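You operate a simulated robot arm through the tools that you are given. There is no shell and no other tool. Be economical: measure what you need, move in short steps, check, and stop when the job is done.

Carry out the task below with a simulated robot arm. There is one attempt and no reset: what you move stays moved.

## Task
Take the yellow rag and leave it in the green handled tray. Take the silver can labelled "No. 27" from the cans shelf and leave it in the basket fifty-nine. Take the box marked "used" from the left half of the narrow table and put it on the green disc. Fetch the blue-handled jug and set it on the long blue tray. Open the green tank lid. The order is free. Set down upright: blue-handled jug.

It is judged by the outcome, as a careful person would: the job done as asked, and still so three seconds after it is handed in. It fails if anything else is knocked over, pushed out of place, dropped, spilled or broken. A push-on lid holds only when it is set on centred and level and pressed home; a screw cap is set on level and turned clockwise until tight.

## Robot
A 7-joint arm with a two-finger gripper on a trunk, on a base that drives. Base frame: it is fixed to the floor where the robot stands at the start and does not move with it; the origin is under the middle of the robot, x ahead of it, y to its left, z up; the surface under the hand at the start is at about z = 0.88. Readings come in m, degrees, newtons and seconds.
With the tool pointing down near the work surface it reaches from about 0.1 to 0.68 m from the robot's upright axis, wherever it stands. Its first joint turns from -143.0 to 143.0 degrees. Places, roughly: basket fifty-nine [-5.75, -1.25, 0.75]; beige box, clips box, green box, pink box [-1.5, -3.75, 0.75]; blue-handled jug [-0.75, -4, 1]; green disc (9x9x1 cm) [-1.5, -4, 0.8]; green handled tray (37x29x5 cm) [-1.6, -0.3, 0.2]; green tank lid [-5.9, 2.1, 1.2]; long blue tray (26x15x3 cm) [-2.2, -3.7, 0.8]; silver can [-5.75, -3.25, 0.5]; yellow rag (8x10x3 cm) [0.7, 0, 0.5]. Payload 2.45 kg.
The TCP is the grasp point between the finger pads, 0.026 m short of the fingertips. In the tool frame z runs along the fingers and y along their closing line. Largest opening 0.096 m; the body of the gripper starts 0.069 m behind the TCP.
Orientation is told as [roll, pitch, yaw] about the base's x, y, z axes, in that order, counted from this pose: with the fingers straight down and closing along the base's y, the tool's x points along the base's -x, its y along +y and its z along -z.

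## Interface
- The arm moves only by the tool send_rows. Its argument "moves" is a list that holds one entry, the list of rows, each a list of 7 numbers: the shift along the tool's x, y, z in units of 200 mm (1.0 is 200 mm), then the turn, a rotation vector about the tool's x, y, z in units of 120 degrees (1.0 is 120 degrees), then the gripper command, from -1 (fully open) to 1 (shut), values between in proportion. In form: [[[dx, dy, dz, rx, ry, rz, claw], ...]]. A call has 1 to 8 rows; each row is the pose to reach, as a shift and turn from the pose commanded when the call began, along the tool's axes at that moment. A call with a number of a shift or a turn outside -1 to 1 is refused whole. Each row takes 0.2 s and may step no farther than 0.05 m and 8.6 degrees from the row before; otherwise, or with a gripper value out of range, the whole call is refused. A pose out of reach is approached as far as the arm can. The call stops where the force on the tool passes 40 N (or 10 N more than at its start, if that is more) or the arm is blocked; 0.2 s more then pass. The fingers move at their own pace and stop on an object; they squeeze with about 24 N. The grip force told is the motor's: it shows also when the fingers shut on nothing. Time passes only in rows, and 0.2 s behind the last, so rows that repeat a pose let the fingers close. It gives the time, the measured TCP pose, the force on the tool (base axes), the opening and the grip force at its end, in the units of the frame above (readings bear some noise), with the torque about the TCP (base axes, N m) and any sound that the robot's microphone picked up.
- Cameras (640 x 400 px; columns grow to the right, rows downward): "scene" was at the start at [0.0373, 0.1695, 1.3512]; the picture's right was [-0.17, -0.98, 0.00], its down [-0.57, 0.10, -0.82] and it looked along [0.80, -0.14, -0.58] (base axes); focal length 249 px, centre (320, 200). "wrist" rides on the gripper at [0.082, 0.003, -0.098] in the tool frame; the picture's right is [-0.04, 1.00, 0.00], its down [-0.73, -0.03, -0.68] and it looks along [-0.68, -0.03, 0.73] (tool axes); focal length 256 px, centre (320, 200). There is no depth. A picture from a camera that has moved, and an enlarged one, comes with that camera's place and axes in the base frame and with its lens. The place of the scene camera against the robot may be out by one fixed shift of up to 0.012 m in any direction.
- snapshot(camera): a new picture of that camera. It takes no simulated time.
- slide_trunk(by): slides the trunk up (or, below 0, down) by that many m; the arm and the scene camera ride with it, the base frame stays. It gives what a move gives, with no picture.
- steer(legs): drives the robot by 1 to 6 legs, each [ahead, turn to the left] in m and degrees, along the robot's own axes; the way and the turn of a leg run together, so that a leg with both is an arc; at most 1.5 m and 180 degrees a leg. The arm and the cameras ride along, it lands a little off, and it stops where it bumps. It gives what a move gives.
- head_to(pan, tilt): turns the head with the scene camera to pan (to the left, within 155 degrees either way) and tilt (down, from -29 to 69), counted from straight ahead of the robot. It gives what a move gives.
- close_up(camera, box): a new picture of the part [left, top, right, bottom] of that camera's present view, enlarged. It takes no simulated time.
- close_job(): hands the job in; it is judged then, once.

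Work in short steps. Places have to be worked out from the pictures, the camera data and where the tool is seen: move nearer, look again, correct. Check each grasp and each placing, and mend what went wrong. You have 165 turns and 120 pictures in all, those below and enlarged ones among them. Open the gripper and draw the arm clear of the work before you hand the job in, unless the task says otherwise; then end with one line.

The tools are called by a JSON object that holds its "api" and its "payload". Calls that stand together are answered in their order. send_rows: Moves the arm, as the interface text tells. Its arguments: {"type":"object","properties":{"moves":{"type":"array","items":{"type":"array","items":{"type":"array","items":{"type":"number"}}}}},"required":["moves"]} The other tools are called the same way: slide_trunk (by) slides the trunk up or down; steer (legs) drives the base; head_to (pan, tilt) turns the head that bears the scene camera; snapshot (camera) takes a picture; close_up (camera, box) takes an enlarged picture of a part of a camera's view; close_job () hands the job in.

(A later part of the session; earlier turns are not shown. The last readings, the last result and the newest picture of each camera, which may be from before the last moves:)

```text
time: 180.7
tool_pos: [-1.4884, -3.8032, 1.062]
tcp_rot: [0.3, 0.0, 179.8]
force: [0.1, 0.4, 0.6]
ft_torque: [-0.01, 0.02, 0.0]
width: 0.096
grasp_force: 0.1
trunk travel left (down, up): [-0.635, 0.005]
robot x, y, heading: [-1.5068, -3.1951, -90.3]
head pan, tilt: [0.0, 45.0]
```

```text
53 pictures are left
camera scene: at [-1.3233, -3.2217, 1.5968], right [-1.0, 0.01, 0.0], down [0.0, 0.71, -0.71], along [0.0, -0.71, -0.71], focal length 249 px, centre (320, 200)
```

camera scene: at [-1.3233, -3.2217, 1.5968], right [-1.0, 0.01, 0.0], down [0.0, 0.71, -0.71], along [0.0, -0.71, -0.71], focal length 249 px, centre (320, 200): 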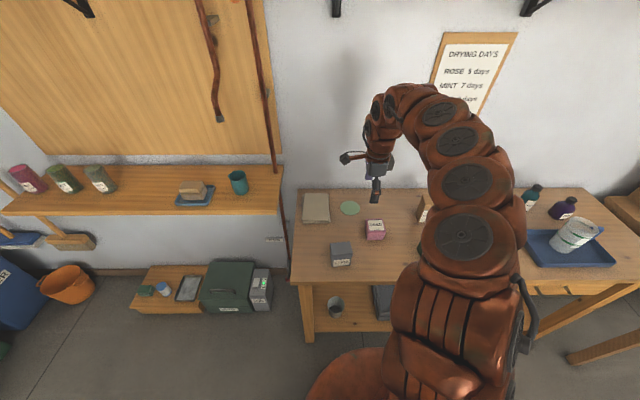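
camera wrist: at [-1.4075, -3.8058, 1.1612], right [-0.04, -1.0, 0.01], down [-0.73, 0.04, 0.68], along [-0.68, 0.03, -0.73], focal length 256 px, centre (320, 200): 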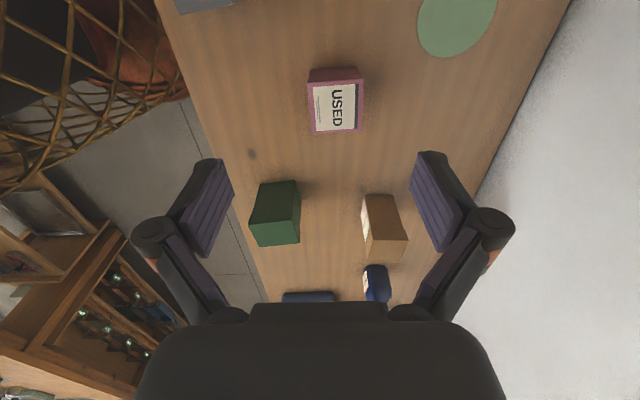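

Box centre ≈(-1.543,-3.822). Move above and down to z≈0.95, then recheck.

{"api": "send_rows", "payload": {"moves": [[[-0.14, 0.05, 0.1, 0, 0, 0, -1], [-0.275, 0.095, 0.25, 0, 0, 0, -1], [-0.275, 0.095, 0.4, 0, 0, 0, -1], [-0.275, 0.095, 0.5, 0, 0, 0, -1]]]}}

{"api": "snapshot", "payload": {"camera": "wrist"}}

{"api": "close_up", "payload": {"camera": "scene", "box": [290, 130, 450, 290]}}

```text
time: 181.7
tool_pos: [-1.5427, -3.8216, 0.9609]
tcp_rot: [0.3, 0.0, 179.9]
force: [0.4, 0.3, -0.3]
ft_torque: [0.0, 0.0, -0.01]
width: 0.0964
grasp_force: 0.1
trunk travel left (down, up): [-0.635, 0.005]
robot x, y, heading: [-1.5047, -3.189, -90.3]
head pan, tilt: [0.0, 45.0]
```

```text
52 pictures are left
camera wrist: at [-1.4619, -3.8243, 1.0607], right [-0.04, -1.0, 0.01], down [-0.73, 0.04, 0.68], along [-0.68, 0.02, -0.73], focal length 256 px, centre (320, 200)
```

wrist: 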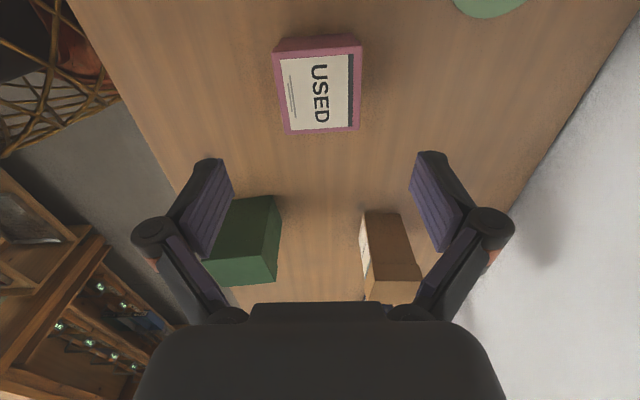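

```text
2.50 times, centred on (370, 210) of scene
camera zoom: at [-1.3233, -3.2217, 1.5968], right [-1.0, 0.01, 0.0], down [0.0, 0.71, -0.71], along [0.0, -0.71, -0.71], focal length 621 px, centre (195, 175)
```

zoom: 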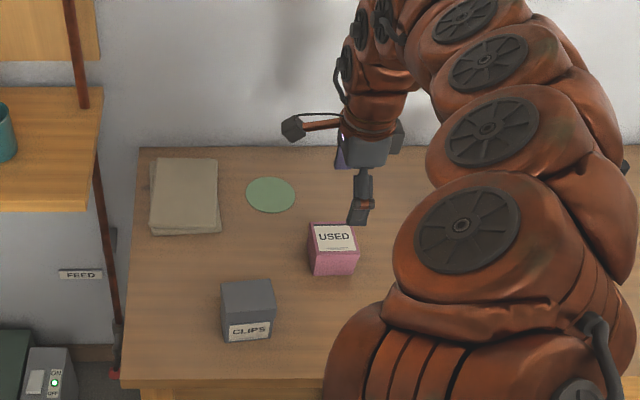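

Aligned in y. Descend to TCP z≈0.81 with the fingers straddling the box.

{"api": "send_rows", "payload": {"moves": [[[-0.025, 0, 0.2, 0, 0, 0, -1], [-0.025, 0, 0.4, 0, 0, 0, -1], [-0.025, 0, 0.55, 0, 0, 0, -1], [-0.025, 0, 0.68, 0, 0, 0, -1], [-0.025, 0, 0.75, 0, 0, 0, -1]]]}}

{"api": "snapshot", "payload": {"camera": "wrist"}}

```text
time: 182.9
tool_pos: [-1.5505, -3.8237, 0.8129]
tcp_rot: [0.3, 0.0, 179.8]
force: [-0.3, 0.4, -0.4]
ft_torque: [-0.02, 0.01, -0.01]
width: 0.0962
grasp_force: 0.0
trunk travel left (down, up): [-0.635, 0.005]
robot x, y, heading: [-1.5053, -3.1948, -90.6]
head pan, tilt: [0.0, 45.0]
```

```text
50 pictures are left
camera wrist: at [-1.4675, -3.8256, 0.9115], right [-0.04, -1.0, 0.01], down [-0.73, 0.04, 0.68], along [-0.68, 0.03, -0.73], focal length 256 px, centre (320, 200)
```

wrist: 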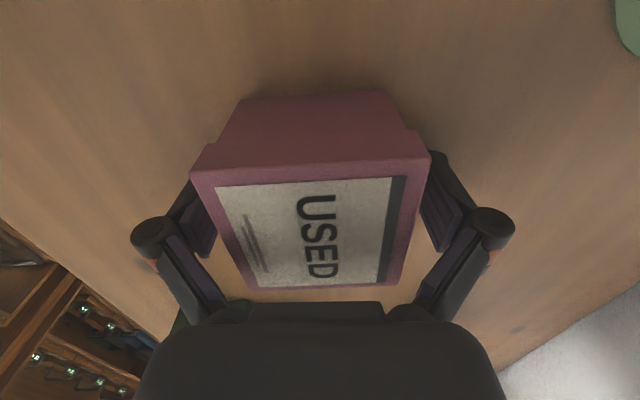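

Fingers straddle the box. Nudge 2 mm and close.

{"api": "send_rows", "payload": {"moves": [[[0, -0.01, 0, 0, 0, 0, -0.7], [0, -0.01, 0, 0, 0, 0, 0], [0, -0.01, 0, 0, 0, 0, 1], [0, -0.01, 0, 0, 0, 0, 1], [0, -0.01, 0, 0, 0, 0, 1]]]}}

{"api": "send_rows", "payload": {"moves": [[[0, 0, -0.1, 0, 0, 0, 1], [0, 0, -0.25, 0, 0, 0, 1], [0, 0, -0.4, 0, 0, 0, 1], [0, 0, -0.5, 0, 0, 0, 1]]]}}

{"api": "snapshot", "payload": {"camera": "wrist"}}

{"api": "close_up", "payload": {"camera": "scene", "box": [290, 130, 450, 290]}}

```text
time: 183.9
tool_pos: [-1.5478, -3.8186, 0.8146]
tcp_rot: [0.2, 0.2, 179.8]
force: [-0.9, 18.7, 36.8]
ft_torque: [2.12, 0.04, 0.0]
width: 0.085
grasp_force: 23.9
trunk travel left (down, up): [-0.635, 0.005]
robot x, y, heading: [-1.507, -3.1938, -90.2]
head pan, tilt: [0.0, 45.0]
stopped in row 4: the force on the tool passed its limit at 42 N (the readings are from after the stop); the commanded pose is now the measured one
```

```text
time: 184.9
tool_pos: [-1.5498, -3.8204, 0.913]
tcp_rot: [0.3, 0.0, 179.9]
force: [-0.3, -0.1, -2.7]
ft_torque: [0.02, 0.02, 0.01]
width: 0.0657
grasp_force: 24.5
trunk travel left (down, up): [-0.635, 0.005]
robot x, y, heading: [-1.5038, -3.1921, -90.4]
head pan, tilt: [0.0, 45.0]
```

```text
49 pictures are left
camera wrist: at [-1.4682, -3.8231, 1.0123], right [-0.04, -1.0, 0.0], down [-0.73, 0.04, 0.68], along [-0.68, 0.03, -0.73], focal length 256 px, centre (320, 200)
```

wrist: 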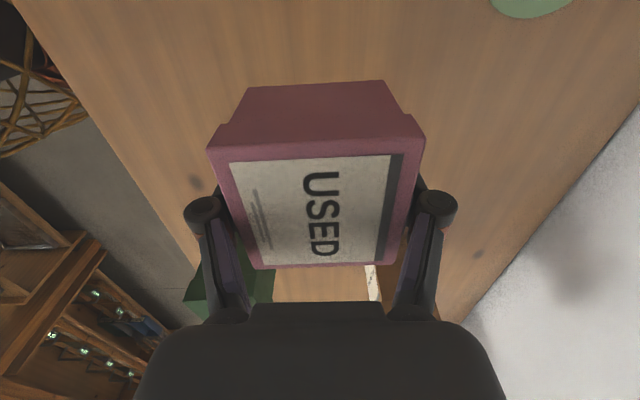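

```text
2.50 times, centred on (370, 210) of scene
camera zoom: at [-1.3234, -3.222, 1.5968], right [-1.0, 0.01, 0.0], down [0.0, 0.71, -0.71], along [0.0, -0.71, -0.71], focal length 621 px, centre (195, 175)
```

zoom: 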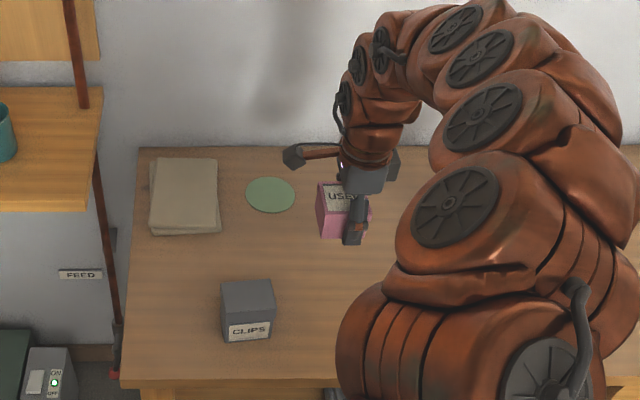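

Box lifted, held at 0.066. Disc centre ≈(-1.462,-3.977). Drive 0.1 forward and move partway, then verify with the wrist camera.

{"api": "steer", "payload": {"legs": [[0.1, 0]]}}

{"api": "send_rows", "payload": {"moves": [[[0.15, 0.1, -0.05, 0, 0, 0, 1], [0.3, 0.2, -0.1, 0, 0, 0, 1], [0.41, 0.28, -0.1, 0, 0, 0, 1], [0.41, 0.28, -0.1, 0, 0, 0, 1]]]}}

{"api": "snapshot", "payload": {"camera": "wrist"}}

{"api": "close_up", "payload": {"camera": "scene", "box": [270, 110, 430, 270]}}

```text
time: 186.0
tool_pos: [-1.5498, -3.92, 0.9127]
tcp_rot: [0.2, 0.1, 179.8]
force: [-0.5, 0.5, -1.7]
ft_torque: [0.01, 0.01, -0.04]
width: 0.0654
grasp_force: 23.7
trunk travel left (down, up): [-0.635, 0.005]
robot x, y, heading: [-1.5079, -3.2937, -90.1]
head pan, tilt: [0.0, 45.0]
```

```text
time: 187.0
tool_pos: [-1.4667, -3.979, 0.9321]
tcp_rot: [0.3, 0.0, 179.8]
force: [0.5, -0.1, -2.3]
ft_torque: [-0.03, 0.04, 0.0]
width: 0.0658
grasp_force: 23.9
trunk travel left (down, up): [-0.635, 0.005]
robot x, y, heading: [-1.5038, -3.2914, -90.4]
head pan, tilt: [0.0, 45.0]
```

```text
47 pictures are left
camera wrist: at [-1.3857, -3.9801, 1.032], right [-0.04, -1.0, 0.0], down [-0.73, 0.03, 0.68], along [-0.68, 0.03, -0.73], focal length 256 px, centre (320, 200)
```

wrist: 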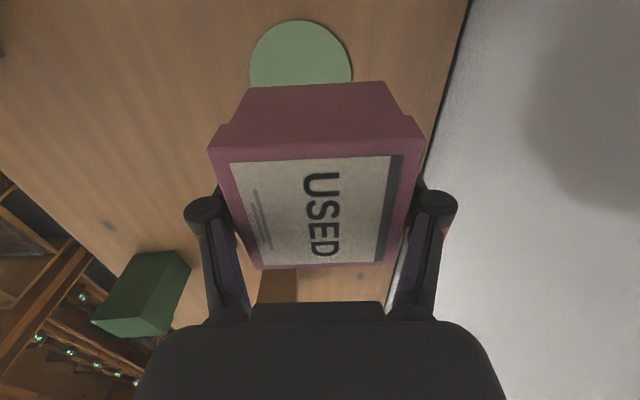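

```text
2.50 times, centred on (350, 190) of scene
camera zoom: at [-1.3236, -3.322, 1.5968], right [-1.0, 0.0, 0.0], down [0.0, 0.71, -0.71], along [0.0, -0.71, -0.71], focal length 621 px, centre (245, 225)
```

zoom: 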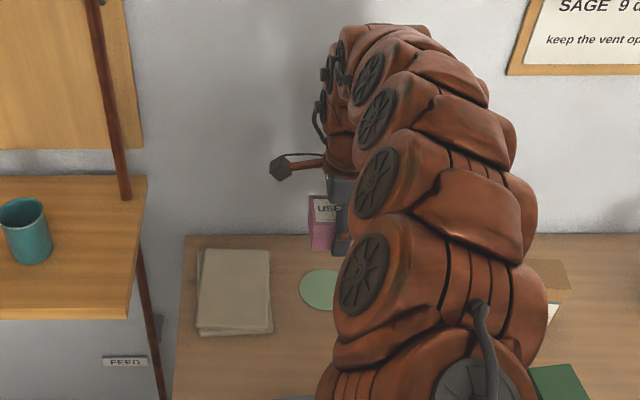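

Disc centre (-1.462,-3.960), z≈0.79; box centre matches TCP x+4 mm. Correct y by +0.019, descend 0.09 and then creep to contact.

{"api": "send_rows", "payload": {"moves": [[[0, -0.095, 0.0, 0, 0, 0, 1], [0, -0.095, 0.15, 0, 0, 0, 1], [0, -0.095, 0.3, 0, 0, 0, 1], [0, -0.095, 0.43, 0, 0, 0, 1], [0, -0.095, 0.46, 0, 0, 0, 1]]]}}

{"api": "snapshot", "payload": {"camera": "wrist"}}

```text
time: 188.2
tool_pos: [-1.4656, -3.9587, 0.8403]
tcp_rot: [0.3, 0.0, 179.8]
force: [0.2, -0.1, -2.1]
ft_torque: [-0.01, 0.02, -0.03]
width: 0.0658
grasp_force: 24.4
trunk travel left (down, up): [-0.635, 0.005]
robot x, y, heading: [-1.5083, -3.2932, -90.3]
head pan, tilt: [0.0, 45.0]
```

```text
45 pictures are left
camera wrist: at [-1.3857, -3.9606, 0.9405], right [-0.04, -1.0, 0.01], down [-0.73, 0.03, 0.68], along [-0.68, 0.03, -0.73], focal length 256 px, centre (320, 200)
```

wrist: 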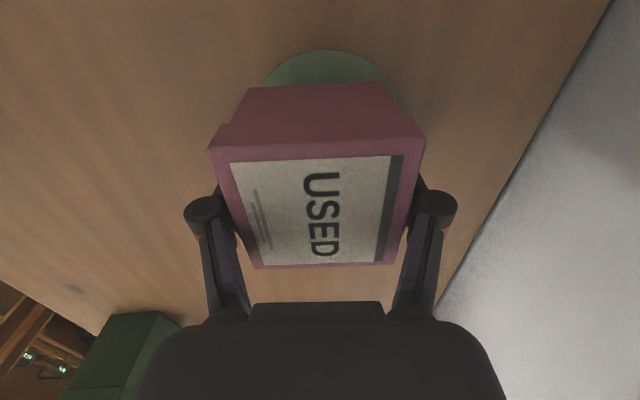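

Shift 6 mm in -y and creep down until contact.

{"api": "send_rows", "payload": {"moves": [[[0, 0.03, 0.03, 0, 0, 0, 1], [0, 0.03, 0.06, 0, 0, 0, 1], [0, 0.03, 0.08, 0, 0, 0, 1], [0, 0.03, 0.1, 0, 0, 0, 1], [0, 0.03, 0.12, 0, 0, 0, 1], [0, 0.03, 0.14, 0, 0, 0, 1], [0, 0.03, 0.16, 0, 0, 0, 1], [0, 0.03, 0.18, 0, 0, 0, 1]]]}}

```text
time: 189.5
tool_pos: [-1.4678, -3.9653, 0.822]
tcp_rot: [0.6, 0.1, 179.9]
force: [-0.2, 8.5, 30.6]
ft_torque: [0.72, 0.02, 0.03]
width: 0.0657
grasp_force: 23.3
trunk travel left (down, up): [-0.635, 0.005]
robot x, y, heading: [-1.5061, -3.2909, -90.5]
head pan, tilt: [0.0, 45.0]
stopped in row 6: the force on the tool passed its limit at 46 N (the readings are from after the stop); the commanded pose is now the measured one
```

Contact. Release and rise.

{"api": "send_rows", "payload": {"moves": [[[0, 0, -0.01, 0, 0, 0, 0.3], [0, 0, -0.01, 0, 0, 0, -0.3], [0, 0, -0.01, 0, 0, 0, -1], [0, 0, -0.01, 0, 0, 0, -1], [0, 0, -0.15, 0, 0, 0, -1], [0, 0, -0.35, 0, 0, 0, -1], [0, 0, -0.55, 0, 0, 0, -1], [0, 0, -0.75, 0, 0, 0, -1]]]}}

{"api": "snapshot", "payload": {"camera": "wrist"}}

```text
time: 191.3
tool_pos: [-1.4673, -3.9643, 0.9705]
tcp_rot: [0.5, 0.1, 179.8]
force: [0.2, -0.5, -0.6]
ft_torque: [-0.01, -0.03, -0.02]
width: 0.0958
grasp_force: 0.0
trunk travel left (down, up): [-0.635, 0.005]
robot x, y, heading: [-1.5087, -3.2922, -90.4]
head pan, tilt: [0.0, 45.0]
```

```text
44 pictures are left
camera wrist: at [-1.3865, -3.9658, 1.0695], right [-0.04, -1.0, 0.01], down [-0.73, 0.04, 0.68], along [-0.68, 0.02, -0.74], focal length 256 px, centre (320, 200)
```

wrist: 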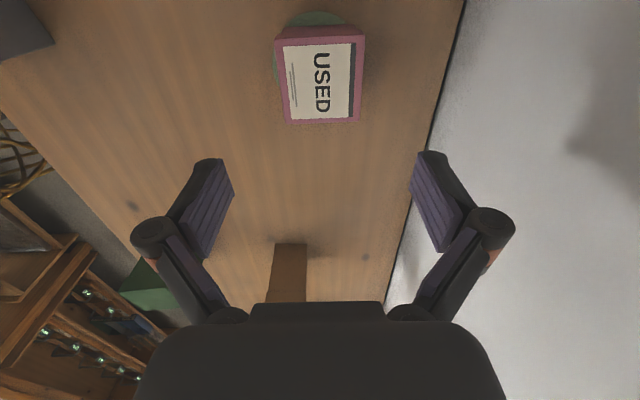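

Box sits on the disc. Now back out, head west down the aisle to x≈-4, and look around.

{"api": "steer", "payload": {"legs": [[-0.35, 0], [0, -90], [1.5, 0], [1.0, 0]]}}

{"api": "head_to", "payload": {"pan": 0, "tilt": 25}}

{"api": "snapshot", "payload": {"camera": "scene"}}

```text
time: 209.1
tool_pos: [-4.6621, -2.9715, 0.9689]
tcp_rot: [0.5, 0.2, 89.8]
force: [-0.4, 0.1, 0.8]
ft_torque: [0.01, -0.01, 0.01]
width: 0.0962
grasp_force: 0.0
trunk travel left (down, up): [-0.635, 0.005]
robot x, y, heading: [-3.9896, -2.9348, 179.6]
head pan, tilt: [0.0, 45.0]
```

```text
time: 209.9
tool_pos: [-4.6621, -2.9714, 0.9691]
tcp_rot: [0.6, 0.2, 89.7]
force: [0.4, 0.0, 0.5]
ft_torque: [0.0, -0.01, 0.01]
width: 0.0959
grasp_force: 0.0
trunk travel left (down, up): [-0.635, 0.005]
robot x, y, heading: [-3.9928, -2.9347, 179.5]
head pan, tilt: [0.0, 25.0]
```

```text
43 pictures are left
camera scene: at [-4.0327, -3.1139, 1.6273], right [0.01, 1.0, 0.0], down [0.42, 0.0, -0.91], along [-0.91, 0.01, -0.42], focal length 249 px, centre (320, 200)
```

scene: 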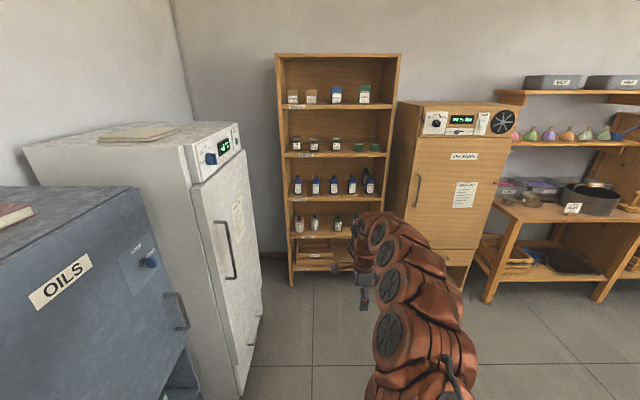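

The bookcase has cans on its lower shelf; zoom in.

{"api": "close_up", "payload": {"camera": "scene", "box": [270, 160, 410, 290]}}

{"api": "close_up", "payload": {"camera": "scene", "box": [460, 140, 640, 300]}}

```text
3.08 times, centred on (340, 225) of scene
camera zoom: at [-4.0327, -3.1139, 1.6273], right [0.01, 1.0, 0.0], down [0.42, 0.0, -0.91], along [-0.91, 0.01, -0.42], focal length 765 px, centre (258, 123)
```

zoom: 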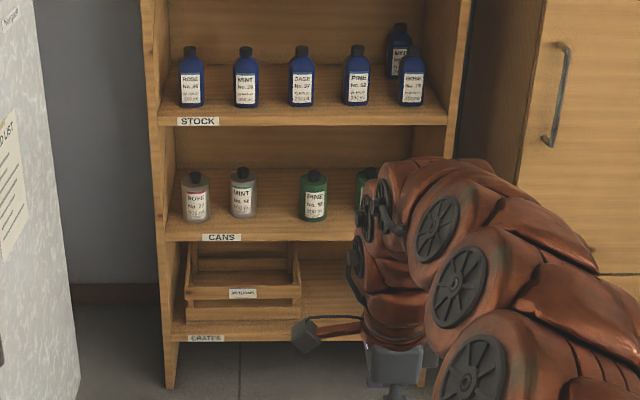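

```text
2.50 times, centred on (550, 220) of scene
camera zoom: at [-4.0327, -3.1139, 1.6273], right [0.01, 1.0, 0.0], down [0.42, 0.0, -0.91], along [-0.91, 0.01, -0.42], focal length 621 px, centre (-255, 150)
```

zoom: 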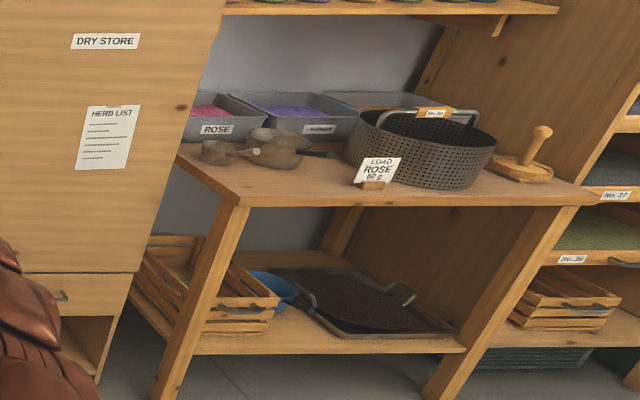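

Cans shelf found: candidate silver cans "ROSE" and "MINT"; I need a closer read. I lower the trunk and turn the hand 90° back so that its camera will be on top when pitched.

{"api": "slide_trunk", "payload": {"by": -0.4}}

{"api": "send_rows", "payload": {"moves": [[[0, 0, 0, 0, 0, 0.07, -1], [0, 0, 0, 0, 0, 0.14, -1], [0, 0, 0, 0, 0, 0.21, -1], [0, 0, 0, 0, 0, 0.28, -1], [0, 0, 0, 0, 0, 0.35, -1], [0, 0, 0, 0, 0, 0.42, -1], [0, 0, 0, 0, 0, 0.49, -1], [0, 0, 0, 0, 0, 0.56, -1]]]}}

{"api": "send_rows", "payload": {"moves": [[[0, 0, 0, 0, 0, 0.07, -1], [0, 0, 0, 0, 0, 0.14, -1], [0, 0, 0, 0, 0, 0.19, -1]]]}}

{"api": "steer", "payload": {"legs": [[0, 12], [0.8, 0], [0, -12.5]]}}

{"api": "snapshot", "payload": {"camera": "scene"}}

```text
time: 213.8
tool_pos: [-4.6623, -2.9715, 0.5696]
tcp_rot: [0.5, 0.1, 89.7]
force: [0.3, -0.7, 0.2]
ft_torque: [-0.03, 0.0, 0.01]
width: 0.0959
grasp_force: 0.1
trunk travel left (down, up): [-0.235, 0.405]
robot x, y, heading: [-3.9905, -2.934, 179.2]
head pan, tilt: [0.0, 25.0]
```

```text
time: 215.6
tool_pos: [-4.6612, -2.9724, 0.5702]
tcp_rot: [0.2, 0.6, 22.4]
force: [0.7, 0.2, 0.6]
ft_torque: [0.03, 0.01, -0.03]
width: 0.0959
grasp_force: 0.1
trunk travel left (down, up): [-0.235, 0.405]
robot x, y, heading: [-3.9892, -2.9369, 179.5]
head pan, tilt: [0.0, 25.0]
```

```text
time: 216.4
tool_pos: [-4.6626, -2.9724, 0.5717]
tcp_rot: [-0.1, 0.5, -0.5]
force: [0.3, 0.4, 0.2]
ft_torque: [-0.01, 0.01, 0.0]
width: 0.0961
grasp_force: 0.1
trunk travel left (down, up): [-0.235, 0.405]
robot x, y, heading: [-3.9898, -2.938, 179.7]
head pan, tilt: [0.0, 25.0]
```

```text
time: 222.2
tool_pos: [-5.4372, -3.1319, 0.5696]
tcp_rot: [-0.2, 0.5, -0.6]
force: [-0.1, -0.2, -0.2]
ft_torque: [0.02, -0.02, -0.01]
width: 0.0958
grasp_force: 0.0
trunk travel left (down, up): [-0.235, 0.405]
robot x, y, heading: [-4.7694, -3.093, 179.2]
head pan, tilt: [0.0, 25.0]
```

```text
40 pictures are left
camera scene: at [-4.8087, -3.2745, 1.2274], right [0.01, 1.0, 0.0], down [0.42, 0.0, -0.91], along [-0.91, 0.01, -0.42], focal length 249 px, centre (320, 200)
```

scene: 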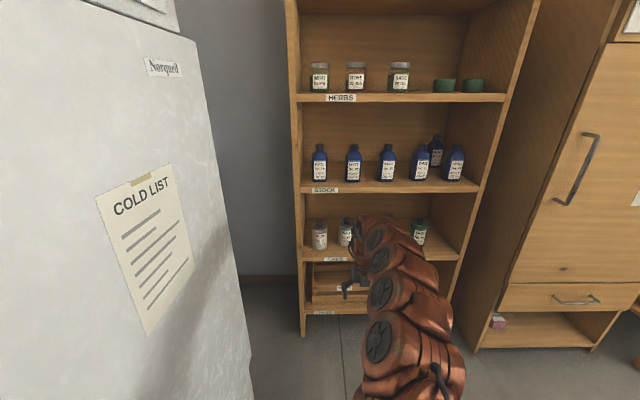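

{"api": "close_up", "payload": {"camera": "scene", "box": [290, 200, 390, 270]}}

```text
5.71 times, centred on (340, 235) of scene
camera zoom: at [-4.8087, -3.2745, 1.2274], right [0.01, 1.0, 0.0], down [0.42, 0.0, -0.91], along [-0.91, 0.01, -0.42], focal length 1420 px, centre (206, 0)
```

zoom: 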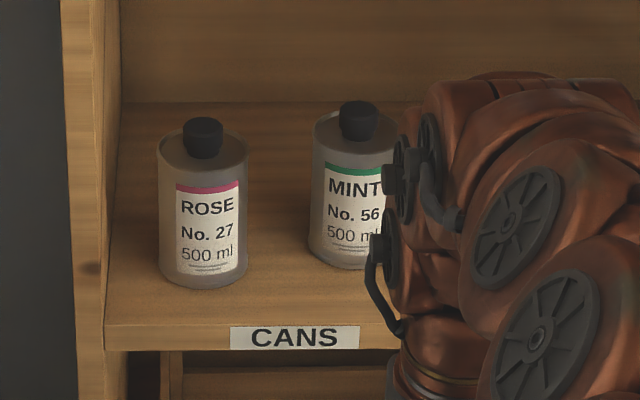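

The silver can "ROSE No. 27" is the leftmost one: axis ≈(-5.80,-3.262), diameter ≈0.076, shelf z≈0.51. I pitch the hand 60° forward and shift to its y.

{"api": "send_rows", "payload": {"moves": [[[0, -0.08, 0, 0, 0.0625, 0, -1], [0, -0.16, 0, 0, 0.125, 0, -1], [0, -0.24, 0, 0, 0.1875, 0, -1], [0, -0.32, 0, 0, 0.25, 0, -1], [0, -0.41, 0, 0, 0.3125, 0, -1], [0, -0.49, 0, 0, 0.375, 0, -1], [0, -0.57, 0, 0, 0.4375, 0, -1], [0, -0.65, 0, 0, 0.5, 0, -1]]]}}

{"api": "snapshot", "payload": {"camera": "wrist"}}

{"api": "snapshot", "payload": {"camera": "scene"}}

```text
time: 224.0
tool_pos: [-5.4385, -3.261, 0.5691]
tcp_rot: [-0.4, 60.6, -0.8]
force: [-0.1, -0.8, 0.0]
ft_torque: [-0.01, -0.02, 0.03]
width: 0.0961
grasp_force: 0.0
trunk travel left (down, up): [-0.235, 0.405]
robot x, y, heading: [-4.7629, -3.0928, 179.7]
head pan, tilt: [0.0, 25.0]
```

```text
38 pictures are left
camera wrist: at [-5.393, -3.2573, 0.6911], right [0.03, 1.0, -0.04], down [0.95, -0.04, -0.31], along [-0.31, -0.03, -0.95], focal length 256 px, centre (320, 200)
```

wrist: 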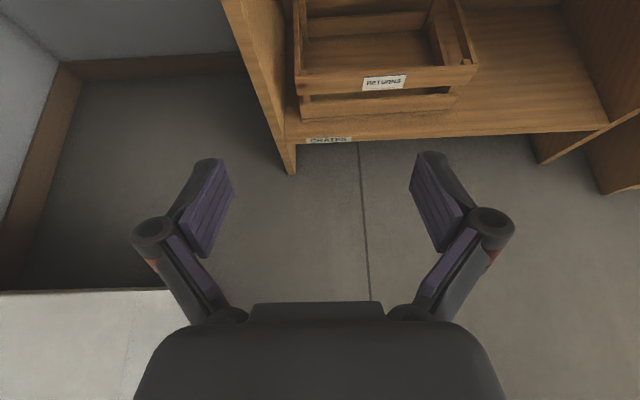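

```text
37 pictures are left
camera scene: at [-4.8087, -3.2744, 1.2274], right [0.01, 1.0, 0.0], down [0.42, 0.0, -0.91], along [-0.91, 0.01, -0.42], focal length 249 px, centre (320, 200)
```

scene: 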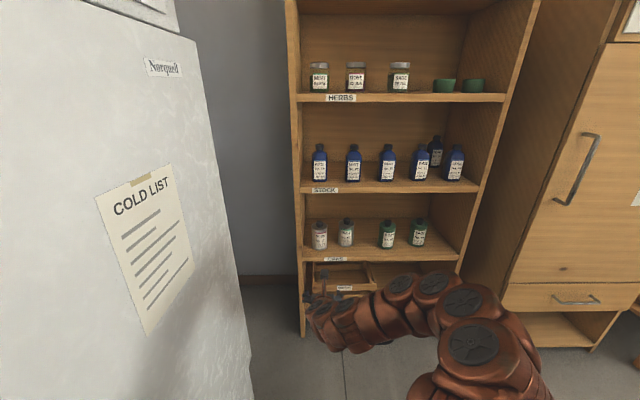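

Drive 0.2 m forward and check alignment with the wrist camera.

{"api": "steer", "payload": {"legs": [[0.22, 0]]}}

{"api": "snapshot", "payload": {"camera": "wrist"}}

{"api": "snapshot", "payload": {"camera": "scene"}}

```text
time: 225.7
tool_pos: [-5.6592, -3.258, 0.5699]
tcp_rot: [-0.1, 60.5, -0.6]
force: [-0.6, -0.1, 0.0]
ft_torque: [0.0, 0.07, -0.02]
width: 0.0963
grasp_force: 0.1
trunk travel left (down, up): [-0.235, 0.405]
robot x, y, heading: [-4.9867, -3.0944, 179.4]
head pan, tilt: [0.0, 25.0]
```

```text
36 pictures are left
camera wrist: at [-5.6143, -3.2544, 0.6908], right [0.03, 1.0, -0.04], down [0.95, -0.04, -0.3], along [-0.3, -0.03, -0.95], focal length 256 px, centre (320, 200)
```

wrist: 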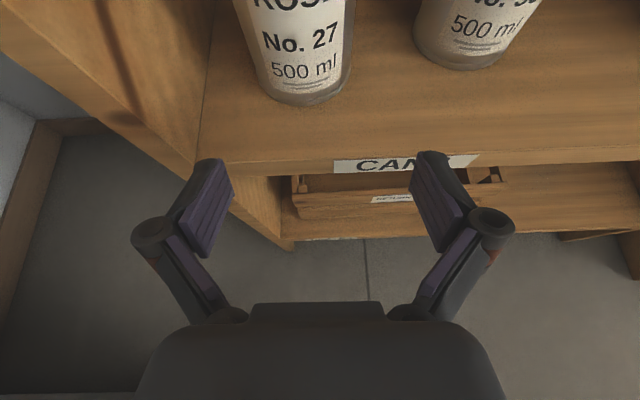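

```text
35 pictures are left
camera scene: at [-5.0295, -3.2721, 1.2274], right [0.01, 1.0, 0.0], down [0.42, 0.0, -0.91], along [-0.91, 0.01, -0.42], focal length 249 px, centre (320, 200)
```

scene: 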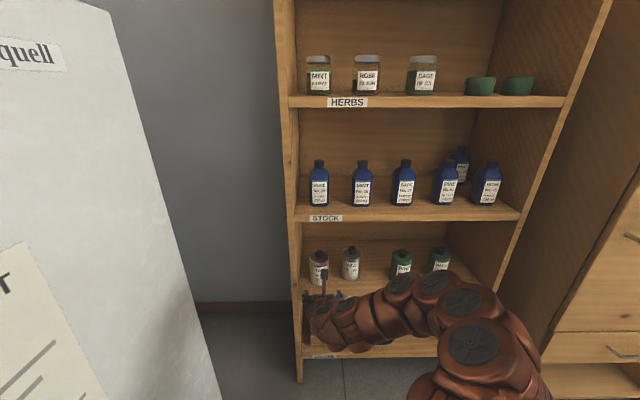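

Can axis ≈(-5.81,-3.271), shelf z≈0.49. Shift -13 mm in y, down 1.5 cm, and drive 0.15 in.

{"api": "send_rows", "payload": {"moves": [[[-0.03, -0.035, 0.02, 0, 0, 0, -1], [-0.065, -0.065, 0.037, 0, 0, 0, -1]]]}}

{"api": "steer", "payload": {"legs": [[0.1, 0]]}}

{"api": "snapshot", "payload": {"camera": "wrist"}}

```text
time: 226.3
tool_pos: [-5.6605, -3.271, 0.5555]
tcp_rot: [0.0, 60.5, -0.5]
force: [0.5, -1.0, 0.0]
ft_torque: [0.0, -0.01, -0.01]
width: 0.096
grasp_force: 0.2
trunk travel left (down, up): [-0.235, 0.405]
robot x, y, heading: [-4.9806, -3.0918, 179.4]
head pan, tilt: [0.0, 25.0]
```

```text
time: 227.4
tool_pos: [-5.7592, -3.2707, 0.5553]
tcp_rot: [-0.1, 60.6, -0.6]
force: [-0.2, -0.7, 0.2]
ft_torque: [-0.02, -0.01, 0.01]
width: 0.0962
grasp_force: 0.1
trunk travel left (down, up): [-0.235, 0.405]
robot x, y, heading: [-5.0873, -3.0949, 179.8]
head pan, tilt: [0.0, 25.0]
```

```text
34 pictures are left
camera wrist: at [-5.7139, -3.2664, 0.6761], right [0.03, 1.0, -0.04], down [0.95, -0.04, -0.3], along [-0.31, -0.03, -0.95], focal length 256 px, centre (320, 200)
```

wrist: 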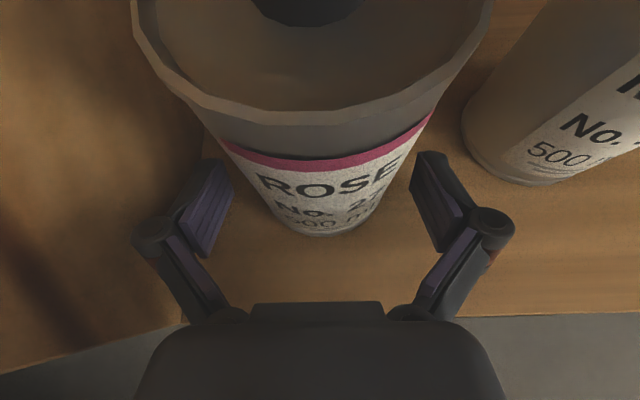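

Well aligned, but the wrist camera would come near the can's cap; I pitch 15° flatter to keep it clear, then drive the last 4 cm.

{"api": "send_rows", "payload": {"moves": [[[0, 0, 0, 0, 0.0625, 0, -1], [0, 0, 0, 0, 0.125, 0, -1], [0, 0, 0, 0, 0.125, 0, -1]]]}}

{"api": "steer", "payload": {"legs": [[0.04, 0]]}}

{"api": "snapshot", "payload": {"camera": "wrist"}}

```text
time: 228.2
tool_pos: [-5.7584, -3.2711, 0.5538]
tcp_rot: [-0.4, 75.6, -0.9]
force: [-1.1, 0.8, 0.2]
ft_torque: [-0.01, 0.0, -0.01]
width: 0.096
grasp_force: 0.1
trunk travel left (down, up): [-0.235, 0.405]
robot x, y, heading: [-5.0866, -3.0904, 179.6]
head pan, tilt: [0.0, 25.0]
```

```text
time: 229.1
tool_pos: [-5.7982, -3.2693, 0.5564]
tcp_rot: [-0.3, 75.5, -0.8]
force: [4.2, -0.2, 6.6]
ft_torque: [0.11, -0.75, -0.05]
width: 0.0957
grasp_force: 0.1
trunk travel left (down, up): [-0.235, 0.405]
robot x, y, heading: [-5.1261, -3.0934, 179.4]
head pan, tilt: [0.0, 25.0]
```

```text
33 pictures are left
camera wrist: at [-5.7246, -3.2665, 0.6606], right [0.02, 1.0, -0.04], down [0.84, -0.04, -0.54], along [-0.54, -0.02, -0.84], focal length 256 px, centre (320, 200)
```

wrist: 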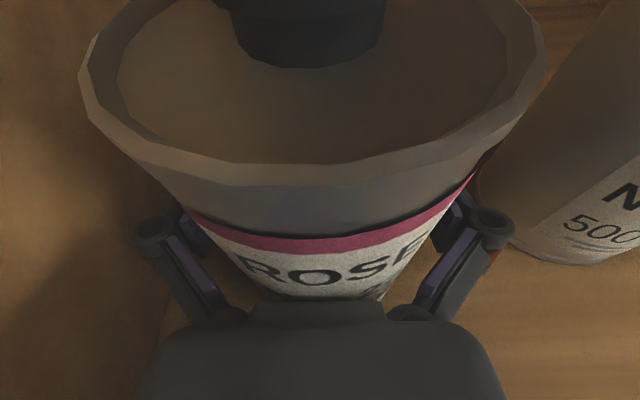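

A light contact, most likely the hand's underside on the shelf edge. Raise 2 cm before closing.

{"api": "send_rows", "payload": {"moves": [[[0.05, 0, -0.013, 0, 0, 0, -1], [0.1, 0, -0.025, 0, 0, 0, -1], [0.1, 0, -0.025, 0, 0, 0, -1]]]}}

{"api": "snapshot", "payload": {"camera": "wrist"}}

```text
time: 229.9
tool_pos: [-5.8005, -3.2695, 0.5758]
tcp_rot: [-0.3, 75.5, -0.7]
force: [-1.2, 0.1, -0.5]
ft_torque: [-0.01, 0.0, -0.01]
width: 0.0957
grasp_force: 0.0
trunk travel left (down, up): [-0.235, 0.405]
robot x, y, heading: [-5.1267, -3.0894, 179.2]
head pan, tilt: [0.0, 25.0]
```

```text
32 pictures are left
camera wrist: at [-5.7253, -3.2664, 0.6806], right [0.02, 1.0, -0.04], down [0.84, -0.04, -0.54], along [-0.54, -0.02, -0.84], focal length 256 px, centre (320, 200)
```

wrist: 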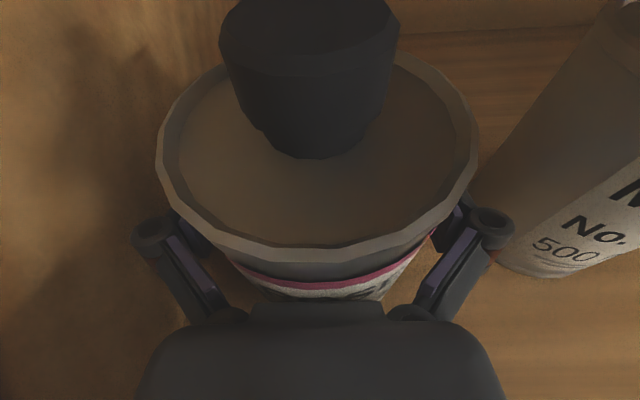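

Contact gone; the can is centred. Close.

{"api": "send_rows", "payload": {"moves": [[[0, 0, 0, 0, 0, 0, -0.6], [0, 0, 0, 0, 0, 0, 0], [0, 0, 0, 0, 0, 0, 1], [0, 0, 0, 0, 0, 0, 1], [0, 0, 0, 0, 0, 0, 1]]]}}

{"api": "send_rows", "payload": {"moves": [[[0.05, 0, -0.013, 0, 0, 0, 1], [0.12, 0, -0.03, 0, 0, 0, 1], [0.2, 0, -0.05, 0, 0, 0, 1], [0.2, 0, -0.05, 0, 0, 0, 1]]]}}

{"api": "snapshot", "payload": {"camera": "wrist"}}

{"api": "snapshot", "payload": {"camera": "scene"}}

```text
time: 231.1
tool_pos: [-5.7993, -3.2696, 0.5758]
tcp_rot: [-0.3, 75.4, -0.8]
force: [1.2, 2.1, 1.6]
ft_torque: [0.33, 0.02, -0.05]
width: 0.0716
grasp_force: 24.0
trunk travel left (down, up): [-0.235, 0.405]
robot x, y, heading: [-5.1263, -3.091, 179.5]
head pan, tilt: [0.0, 25.0]
```

```text
time: 232.1
tool_pos: [-5.8001, -3.2711, 0.6172]
tcp_rot: [-0.2, 75.5, -0.6]
force: [0.3, -0.2, -6.1]
ft_torque: [-0.02, 0.15, 0.0]
width: 0.0712
grasp_force: 23.9
trunk travel left (down, up): [-0.235, 0.405]
robot x, y, heading: [-5.1267, -3.0914, 179.5]
head pan, tilt: [0.0, 25.0]
```

```text
31 pictures are left
camera wrist: at [-5.7255, -3.2666, 0.7221], right [0.02, 1.0, -0.04], down [0.84, -0.04, -0.54], along [-0.54, -0.02, -0.84], focal length 256 px, centre (320, 200)
```

wrist: 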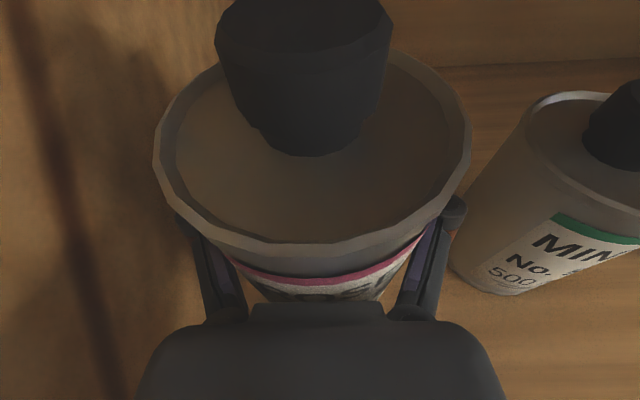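

```text
30 pictures are left
camera scene: at [-5.169, -3.2707, 1.2273], right [0.01, 1.0, 0.0], down [0.42, 0.0, -0.91], along [-0.91, 0.01, -0.42], focal length 249 px, centre (320, 200)
```

scene: 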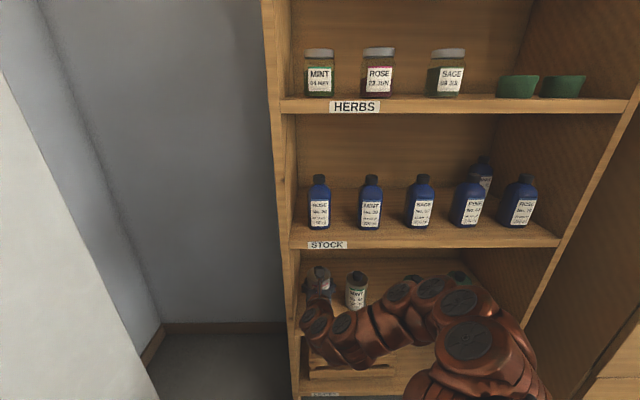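

Can lifted. Back out 0.55 m, turn and drive north to y≈-1.25, face the basket table and look.

{"api": "steer", "payload": {"legs": [[-0.55, 0], [0, -90], [1.5, 0], [0.3, 0]]}}

{"api": "head_to", "payload": {"pan": 85, "tilt": 30}}

{"api": "snapshot", "payload": {"camera": "scene"}}

```text
time: 247.7
tool_pos: [-4.7317, -0.6249, 0.6174]
tcp_rot: [-0.3, 75.4, -90.9]
force: [0.1, -0.1, -4.8]
ft_torque: [0.15, 0.01, -0.02]
width: 0.0708
grasp_force: 23.9
trunk travel left (down, up): [-0.235, 0.405]
robot x, y, heading: [-4.5547, -1.2991, 88.8]
head pan, tilt: [0.0, 25.0]
```

```text
time: 249.3
tool_pos: [-4.7329, -0.6251, 0.6175]
tcp_rot: [-0.4, 75.5, -91.0]
force: [1.1, -0.6, -5.8]
ft_torque: [0.13, 0.0, 0.01]
width: 0.071
grasp_force: 24.1
trunk travel left (down, up): [-0.235, 0.405]
robot x, y, heading: [-4.5564, -1.2999, 89.0]
head pan, tilt: [85.0, 30.0]
```

```text
29 pictures are left
camera scene: at [-4.829, -1.3345, 1.2194], right [0.1, 0.99, 0.0], down [0.5, -0.05, -0.87], along [-0.86, 0.09, -0.5], focal length 249 px, centre (320, 200)
```

scene: 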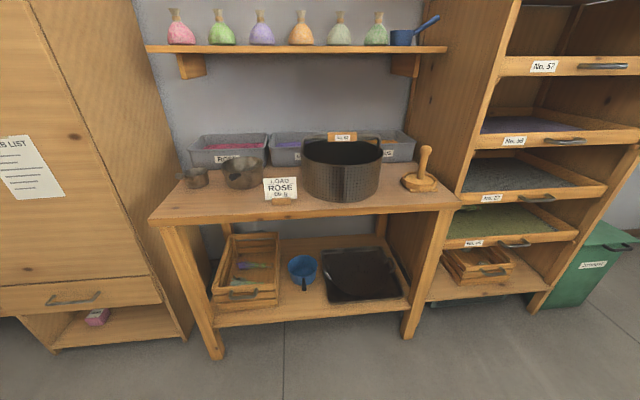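

{"api": "close_up", "payload": {"camera": "scene", "box": [250, 110, 450, 230]}}

```text
3.20 times, centred on (350, 170) of scene
camera zoom: at [-4.829, -1.3345, 1.2194], right [0.1, 0.99, 0.0], down [0.5, -0.05, -0.87], along [-0.86, 0.09, -0.5], focal length 795 px, centre (224, 296)
```

zoom: 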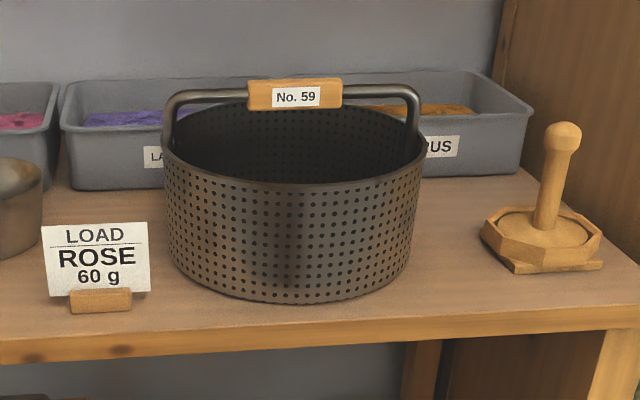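

Basket "No. 59" located: centre ≈(-5.76,-1.155), rim z≈0.90, with a bail across its middle (along y). The can must go upright into the front half from above, so I'll set it briefly on the free table spot right of the basket and regrasp with a vertical tool. Raise the trunk, drive and face the table.

{"api": "slide_trunk", "payload": {"by": 0.33}}

{"api": "steer", "payload": {"legs": [[0.3, 0], [0, 90.5]]}}

{"api": "send_rows", "payload": {"moves": [[[0, 0.2, 0, 0, 0, 0, 1], [0, 0.4, 0, 0, 0, 0, 1], [0, 0.6, 0, 0, 0, 0, 1], [0, 0.8, 0, 0, 0, 0, 1], [0, 0.9, 0, 0, 0, 0, 1]]]}}

{"api": "head_to", "payload": {"pan": -5, "tilt": 42}}

{"api": "snapshot", "payload": {"camera": "scene"}}

```text
time: 252.6
tool_pos: [-4.7319, -0.6246, 0.9473]
tcp_rot: [-0.3, 75.5, -91.0]
force: [0.2, 0.3, -5.3]
ft_torque: [0.12, 0.0, 0.03]
width: 0.0709
grasp_force: 24.3
trunk travel left (down, up): [-0.565, 0.075]
robot x, y, heading: [-4.5547, -1.297, 89.0]
head pan, tilt: [85.0, 30.0]
```

```text
time: 258.4
tool_pos: [-5.2293, -1.1678, 0.9469]
tcp_rot: [-0.3, 75.5, -1.6]
force: [-0.2, 0.5, -5.9]
ft_torque: [-0.01, 0.12, -0.01]
width: 0.0713
grasp_force: 24.1
trunk travel left (down, up): [-0.565, 0.075]
robot x, y, heading: [-4.5526, -0.999, 178.5]
head pan, tilt: [85.0, 30.0]
```

```text
time: 259.6
tool_pos: [-5.2253, -0.989, 0.9476]
tcp_rot: [-0.6, 75.3, -1.6]
force: [-0.3, -0.4, -4.8]
ft_torque: [0.04, 0.11, -0.04]
width: 0.0709
grasp_force: 23.4
trunk travel left (down, up): [-0.565, 0.075]
robot x, y, heading: [-4.5548, -0.9979, 178.3]
head pan, tilt: [85.0, 30.0]
```

```text
time: 261.3
tool_pos: [-5.226, -0.9878, 0.9485]
tcp_rot: [-0.2, 75.5, -1.5]
force: [0.8, -0.2, -5.2]
ft_torque: [0.0, 0.11, 0.0]
width: 0.071
grasp_force: 24.0
trunk travel left (down, up): [-0.565, 0.075]
robot x, y, heading: [-4.5514, -0.9968, 178.5]
head pan, tilt: [-5.0, 42.0]
```

```text
27 pictures are left
camera scene: at [-4.5897, -1.1694, 1.5311], right [0.11, 0.99, 0.0], down [0.67, -0.07, -0.74], along [-0.74, 0.08, -0.67], focal length 249 px, centre (320, 200)
```

scene: 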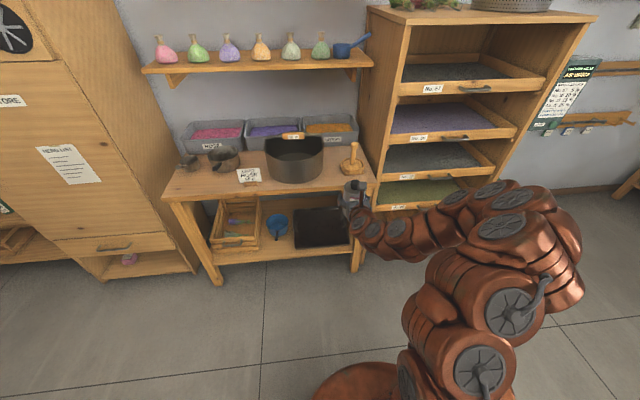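

Right-hand spot is cramped by the pestle; the front-left area at about (-5.62,-1.60) is freer (table z≈0.76). Drive there.

{"api": "steer", "payload": {"legs": [[0, 91.5], [0.6, 0], [0, -90], [0.25, 0]]}}

{"api": "snapshot", "payload": {"camera": "wrist"}}

{"api": "snapshot", "payload": {"camera": "scene"}}

```text
time: 273.8
tool_pos: [-5.4812, -1.5759, 0.9478]
tcp_rot: [-0.3, 75.5, -1.9]
force: [0.7, -0.6, -4.7]
ft_torque: [-0.01, 0.1, -0.06]
width: 0.0713
grasp_force: 24.1
trunk travel left (down, up): [-0.565, 0.075]
robot x, y, heading: [-4.8095, -1.5906, 178.1]
head pan, tilt: [-5.0, 42.0]
```

```text
26 pictures are left
camera wrist: at [-5.4068, -1.574, 1.053], right [0.04, 1.0, -0.04], down [0.84, -0.05, -0.54], along [-0.54, -0.01, -0.84], focal length 256 px, centre (320, 200)
```

wrist: 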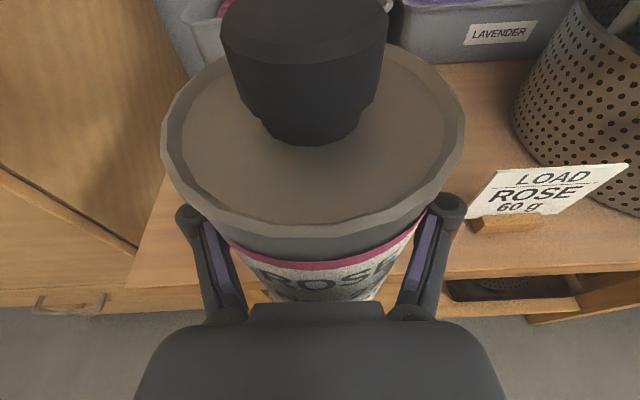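

```text
25 pictures are left
camera scene: at [-4.8471, -1.7614, 1.5311], right [0.12, 0.99, 0.0], down [0.66, -0.08, -0.74], along [-0.74, 0.09, -0.67], focal length 249 px, centre (320, 200)
```

scene: 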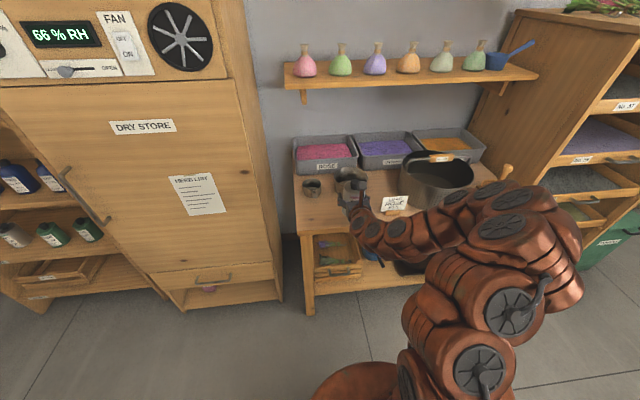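

Spot is clear. Drive 0.145 in, then lower in small steps.

{"api": "steer", "payload": {"legs": [[0.145, 0]]}}

{"api": "send_rows", "payload": {"moves": [[[-0.15, 0, 0.039, 0, 0, 0, 1], [-0.3, 0, 0.077, 0, 0, 0, 1], [-0.38, 0, 0.098, 0, 0, 0, 1], [-0.42, 0, 0.108, 0, 0, 0, 1], [-0.45, 0, 0.116, 0, 0, 0, 1], [-0.48, 0, 0.124, 0, 0, 0, 1], [-0.51, 0, 0.132, 0, 0, 0, 1], [-0.54, 0, 0.139, 0, 0, 0, 1]]]}}

{"api": "snapshot", "payload": {"camera": "wrist"}}

```text
time: 275.1
tool_pos: [-5.6267, -1.5705, 0.9473]
tcp_rot: [-0.3, 75.6, -2.0]
force: [-0.4, -0.1, -5.0]
ft_torque: [0.01, 0.1, 0.01]
width: 0.0711
grasp_force: 23.8
trunk travel left (down, up): [-0.565, 0.075]
robot x, y, heading: [-4.9545, -1.5869, 177.9]
head pan, tilt: [-5.0, 42.0]
```

```text
time: 275.7
tool_pos: [-5.6274, -1.5716, 0.9095]
tcp_rot: [0.7, 76.6, -0.7]
force: [2.9, -2.8, 17.1]
ft_torque: [0.83, 0.05, -0.16]
width: 0.0725
grasp_force: 23.6
trunk travel left (down, up): [-0.565, 0.075]
robot x, y, heading: [-4.955, -1.5851, 178.1]
head pan, tilt: [-5.0, 42.0]
stopped in row 2: the force on the tool passed its limit at 67 N (the readings are from after the stop); the commanded pose is now the measured one
```

```text
24 pictures are left
camera wrist: at [-5.5515, -1.5709, 1.0135], right [0.03, 1.0, -0.04], down [0.83, -0.05, -0.56], along [-0.56, -0.01, -0.83], focal length 256 px, centre (320, 200)
```

wrist: 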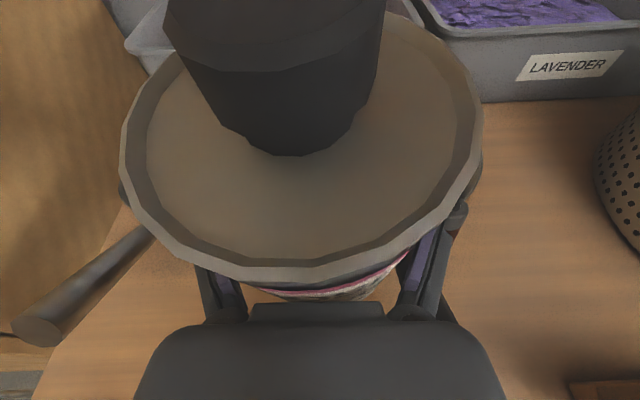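

Unexpectedly early contact, and a pan handle shows at left. Look with the scene camera before anything else.

{"api": "close_up", "payload": {"camera": "scene", "box": [250, 130, 450, 290]}}

```text
2.50 times, centred on (350, 210) of scene
camera zoom: at [-4.9909, -1.7573, 1.5315], right [0.12, 0.99, 0.0], down [0.66, -0.08, -0.74], along [-0.74, 0.09, -0.67], focal length 621 px, centre (245, 175)
```

zoom: 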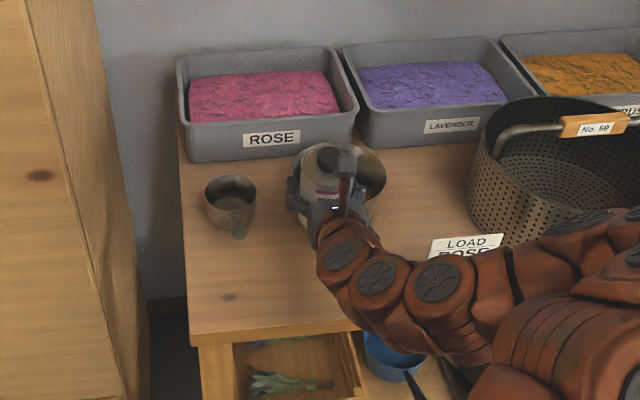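

The can likely came down on the bigger pan's handle (pointing forward). Raise 6 cm and look again.

{"api": "send_rows", "payload": {"moves": [[[0.08, 0, -0.02, 0, 0, 0, 1], [0.2, 0, -0.05, 0, 0, 0, 1], [0.3, 0, -0.075, 0, 0, 0, 1]]]}}

{"api": "steer", "payload": {"legs": [[-0.25, 0]]}}

{"api": "close_up", "payload": {"camera": "scene", "box": [250, 110, 490, 270]}}

```text
time: 276.5
tool_pos: [-5.6274, -1.5726, 0.9693]
tcp_rot: [0.2, 76.2, -1.5]
force: [-0.9, -0.6, -5.7]
ft_torque: [0.01, 0.14, 0.01]
width: 0.0718
grasp_force: 24.2
trunk travel left (down, up): [-0.565, 0.075]
robot x, y, heading: [-4.9551, -1.5839, 178.0]
head pan, tilt: [-5.0, 42.0]
```

```text
time: 278.3
tool_pos: [-5.3757, -1.5794, 0.9685]
tcp_rot: [0.2, 76.1, -1.4]
force: [-0.3, 0.2, -5.1]
ft_torque: [-0.01, 0.13, 0.01]
width: 0.0719
grasp_force: 23.7
trunk travel left (down, up): [-0.565, 0.075]
robot x, y, heading: [-4.7006, -1.5926, 178.4]
head pan, tilt: [-5.0, 42.0]
```

```text
2.50 times, centred on (370, 190) of scene
camera zoom: at [-4.7411, -1.7647, 1.5311], right [0.12, 0.99, 0.0], down [0.66, -0.08, -0.74], along [-0.74, 0.09, -0.67], focal length 621 px, centre (195, 225)
```

zoom: 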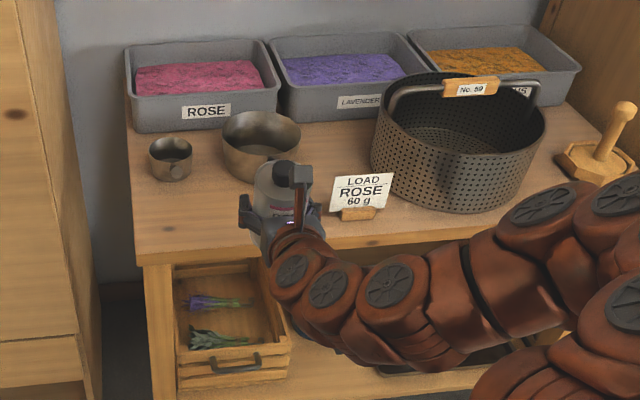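

Zoom on the pans to see whether anything was displaced.

{"api": "close_up", "payload": {"camera": "scene", "box": [340, 140, 440, 205]}}

```text
6.15 times, centred on (390, 172) of scene
camera zoom: at [-4.7411, -1.7647, 1.5311], right [0.12, 0.99, 0.0], down [0.66, -0.08, -0.74], along [-0.74, 0.09, -0.67], focal length 1530 px, centre (-111, 369)
```

zoom: 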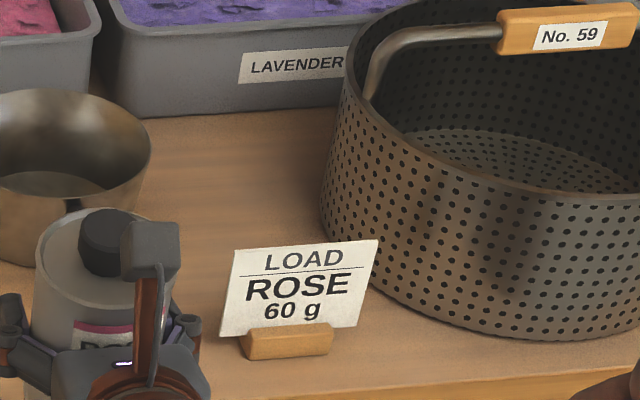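

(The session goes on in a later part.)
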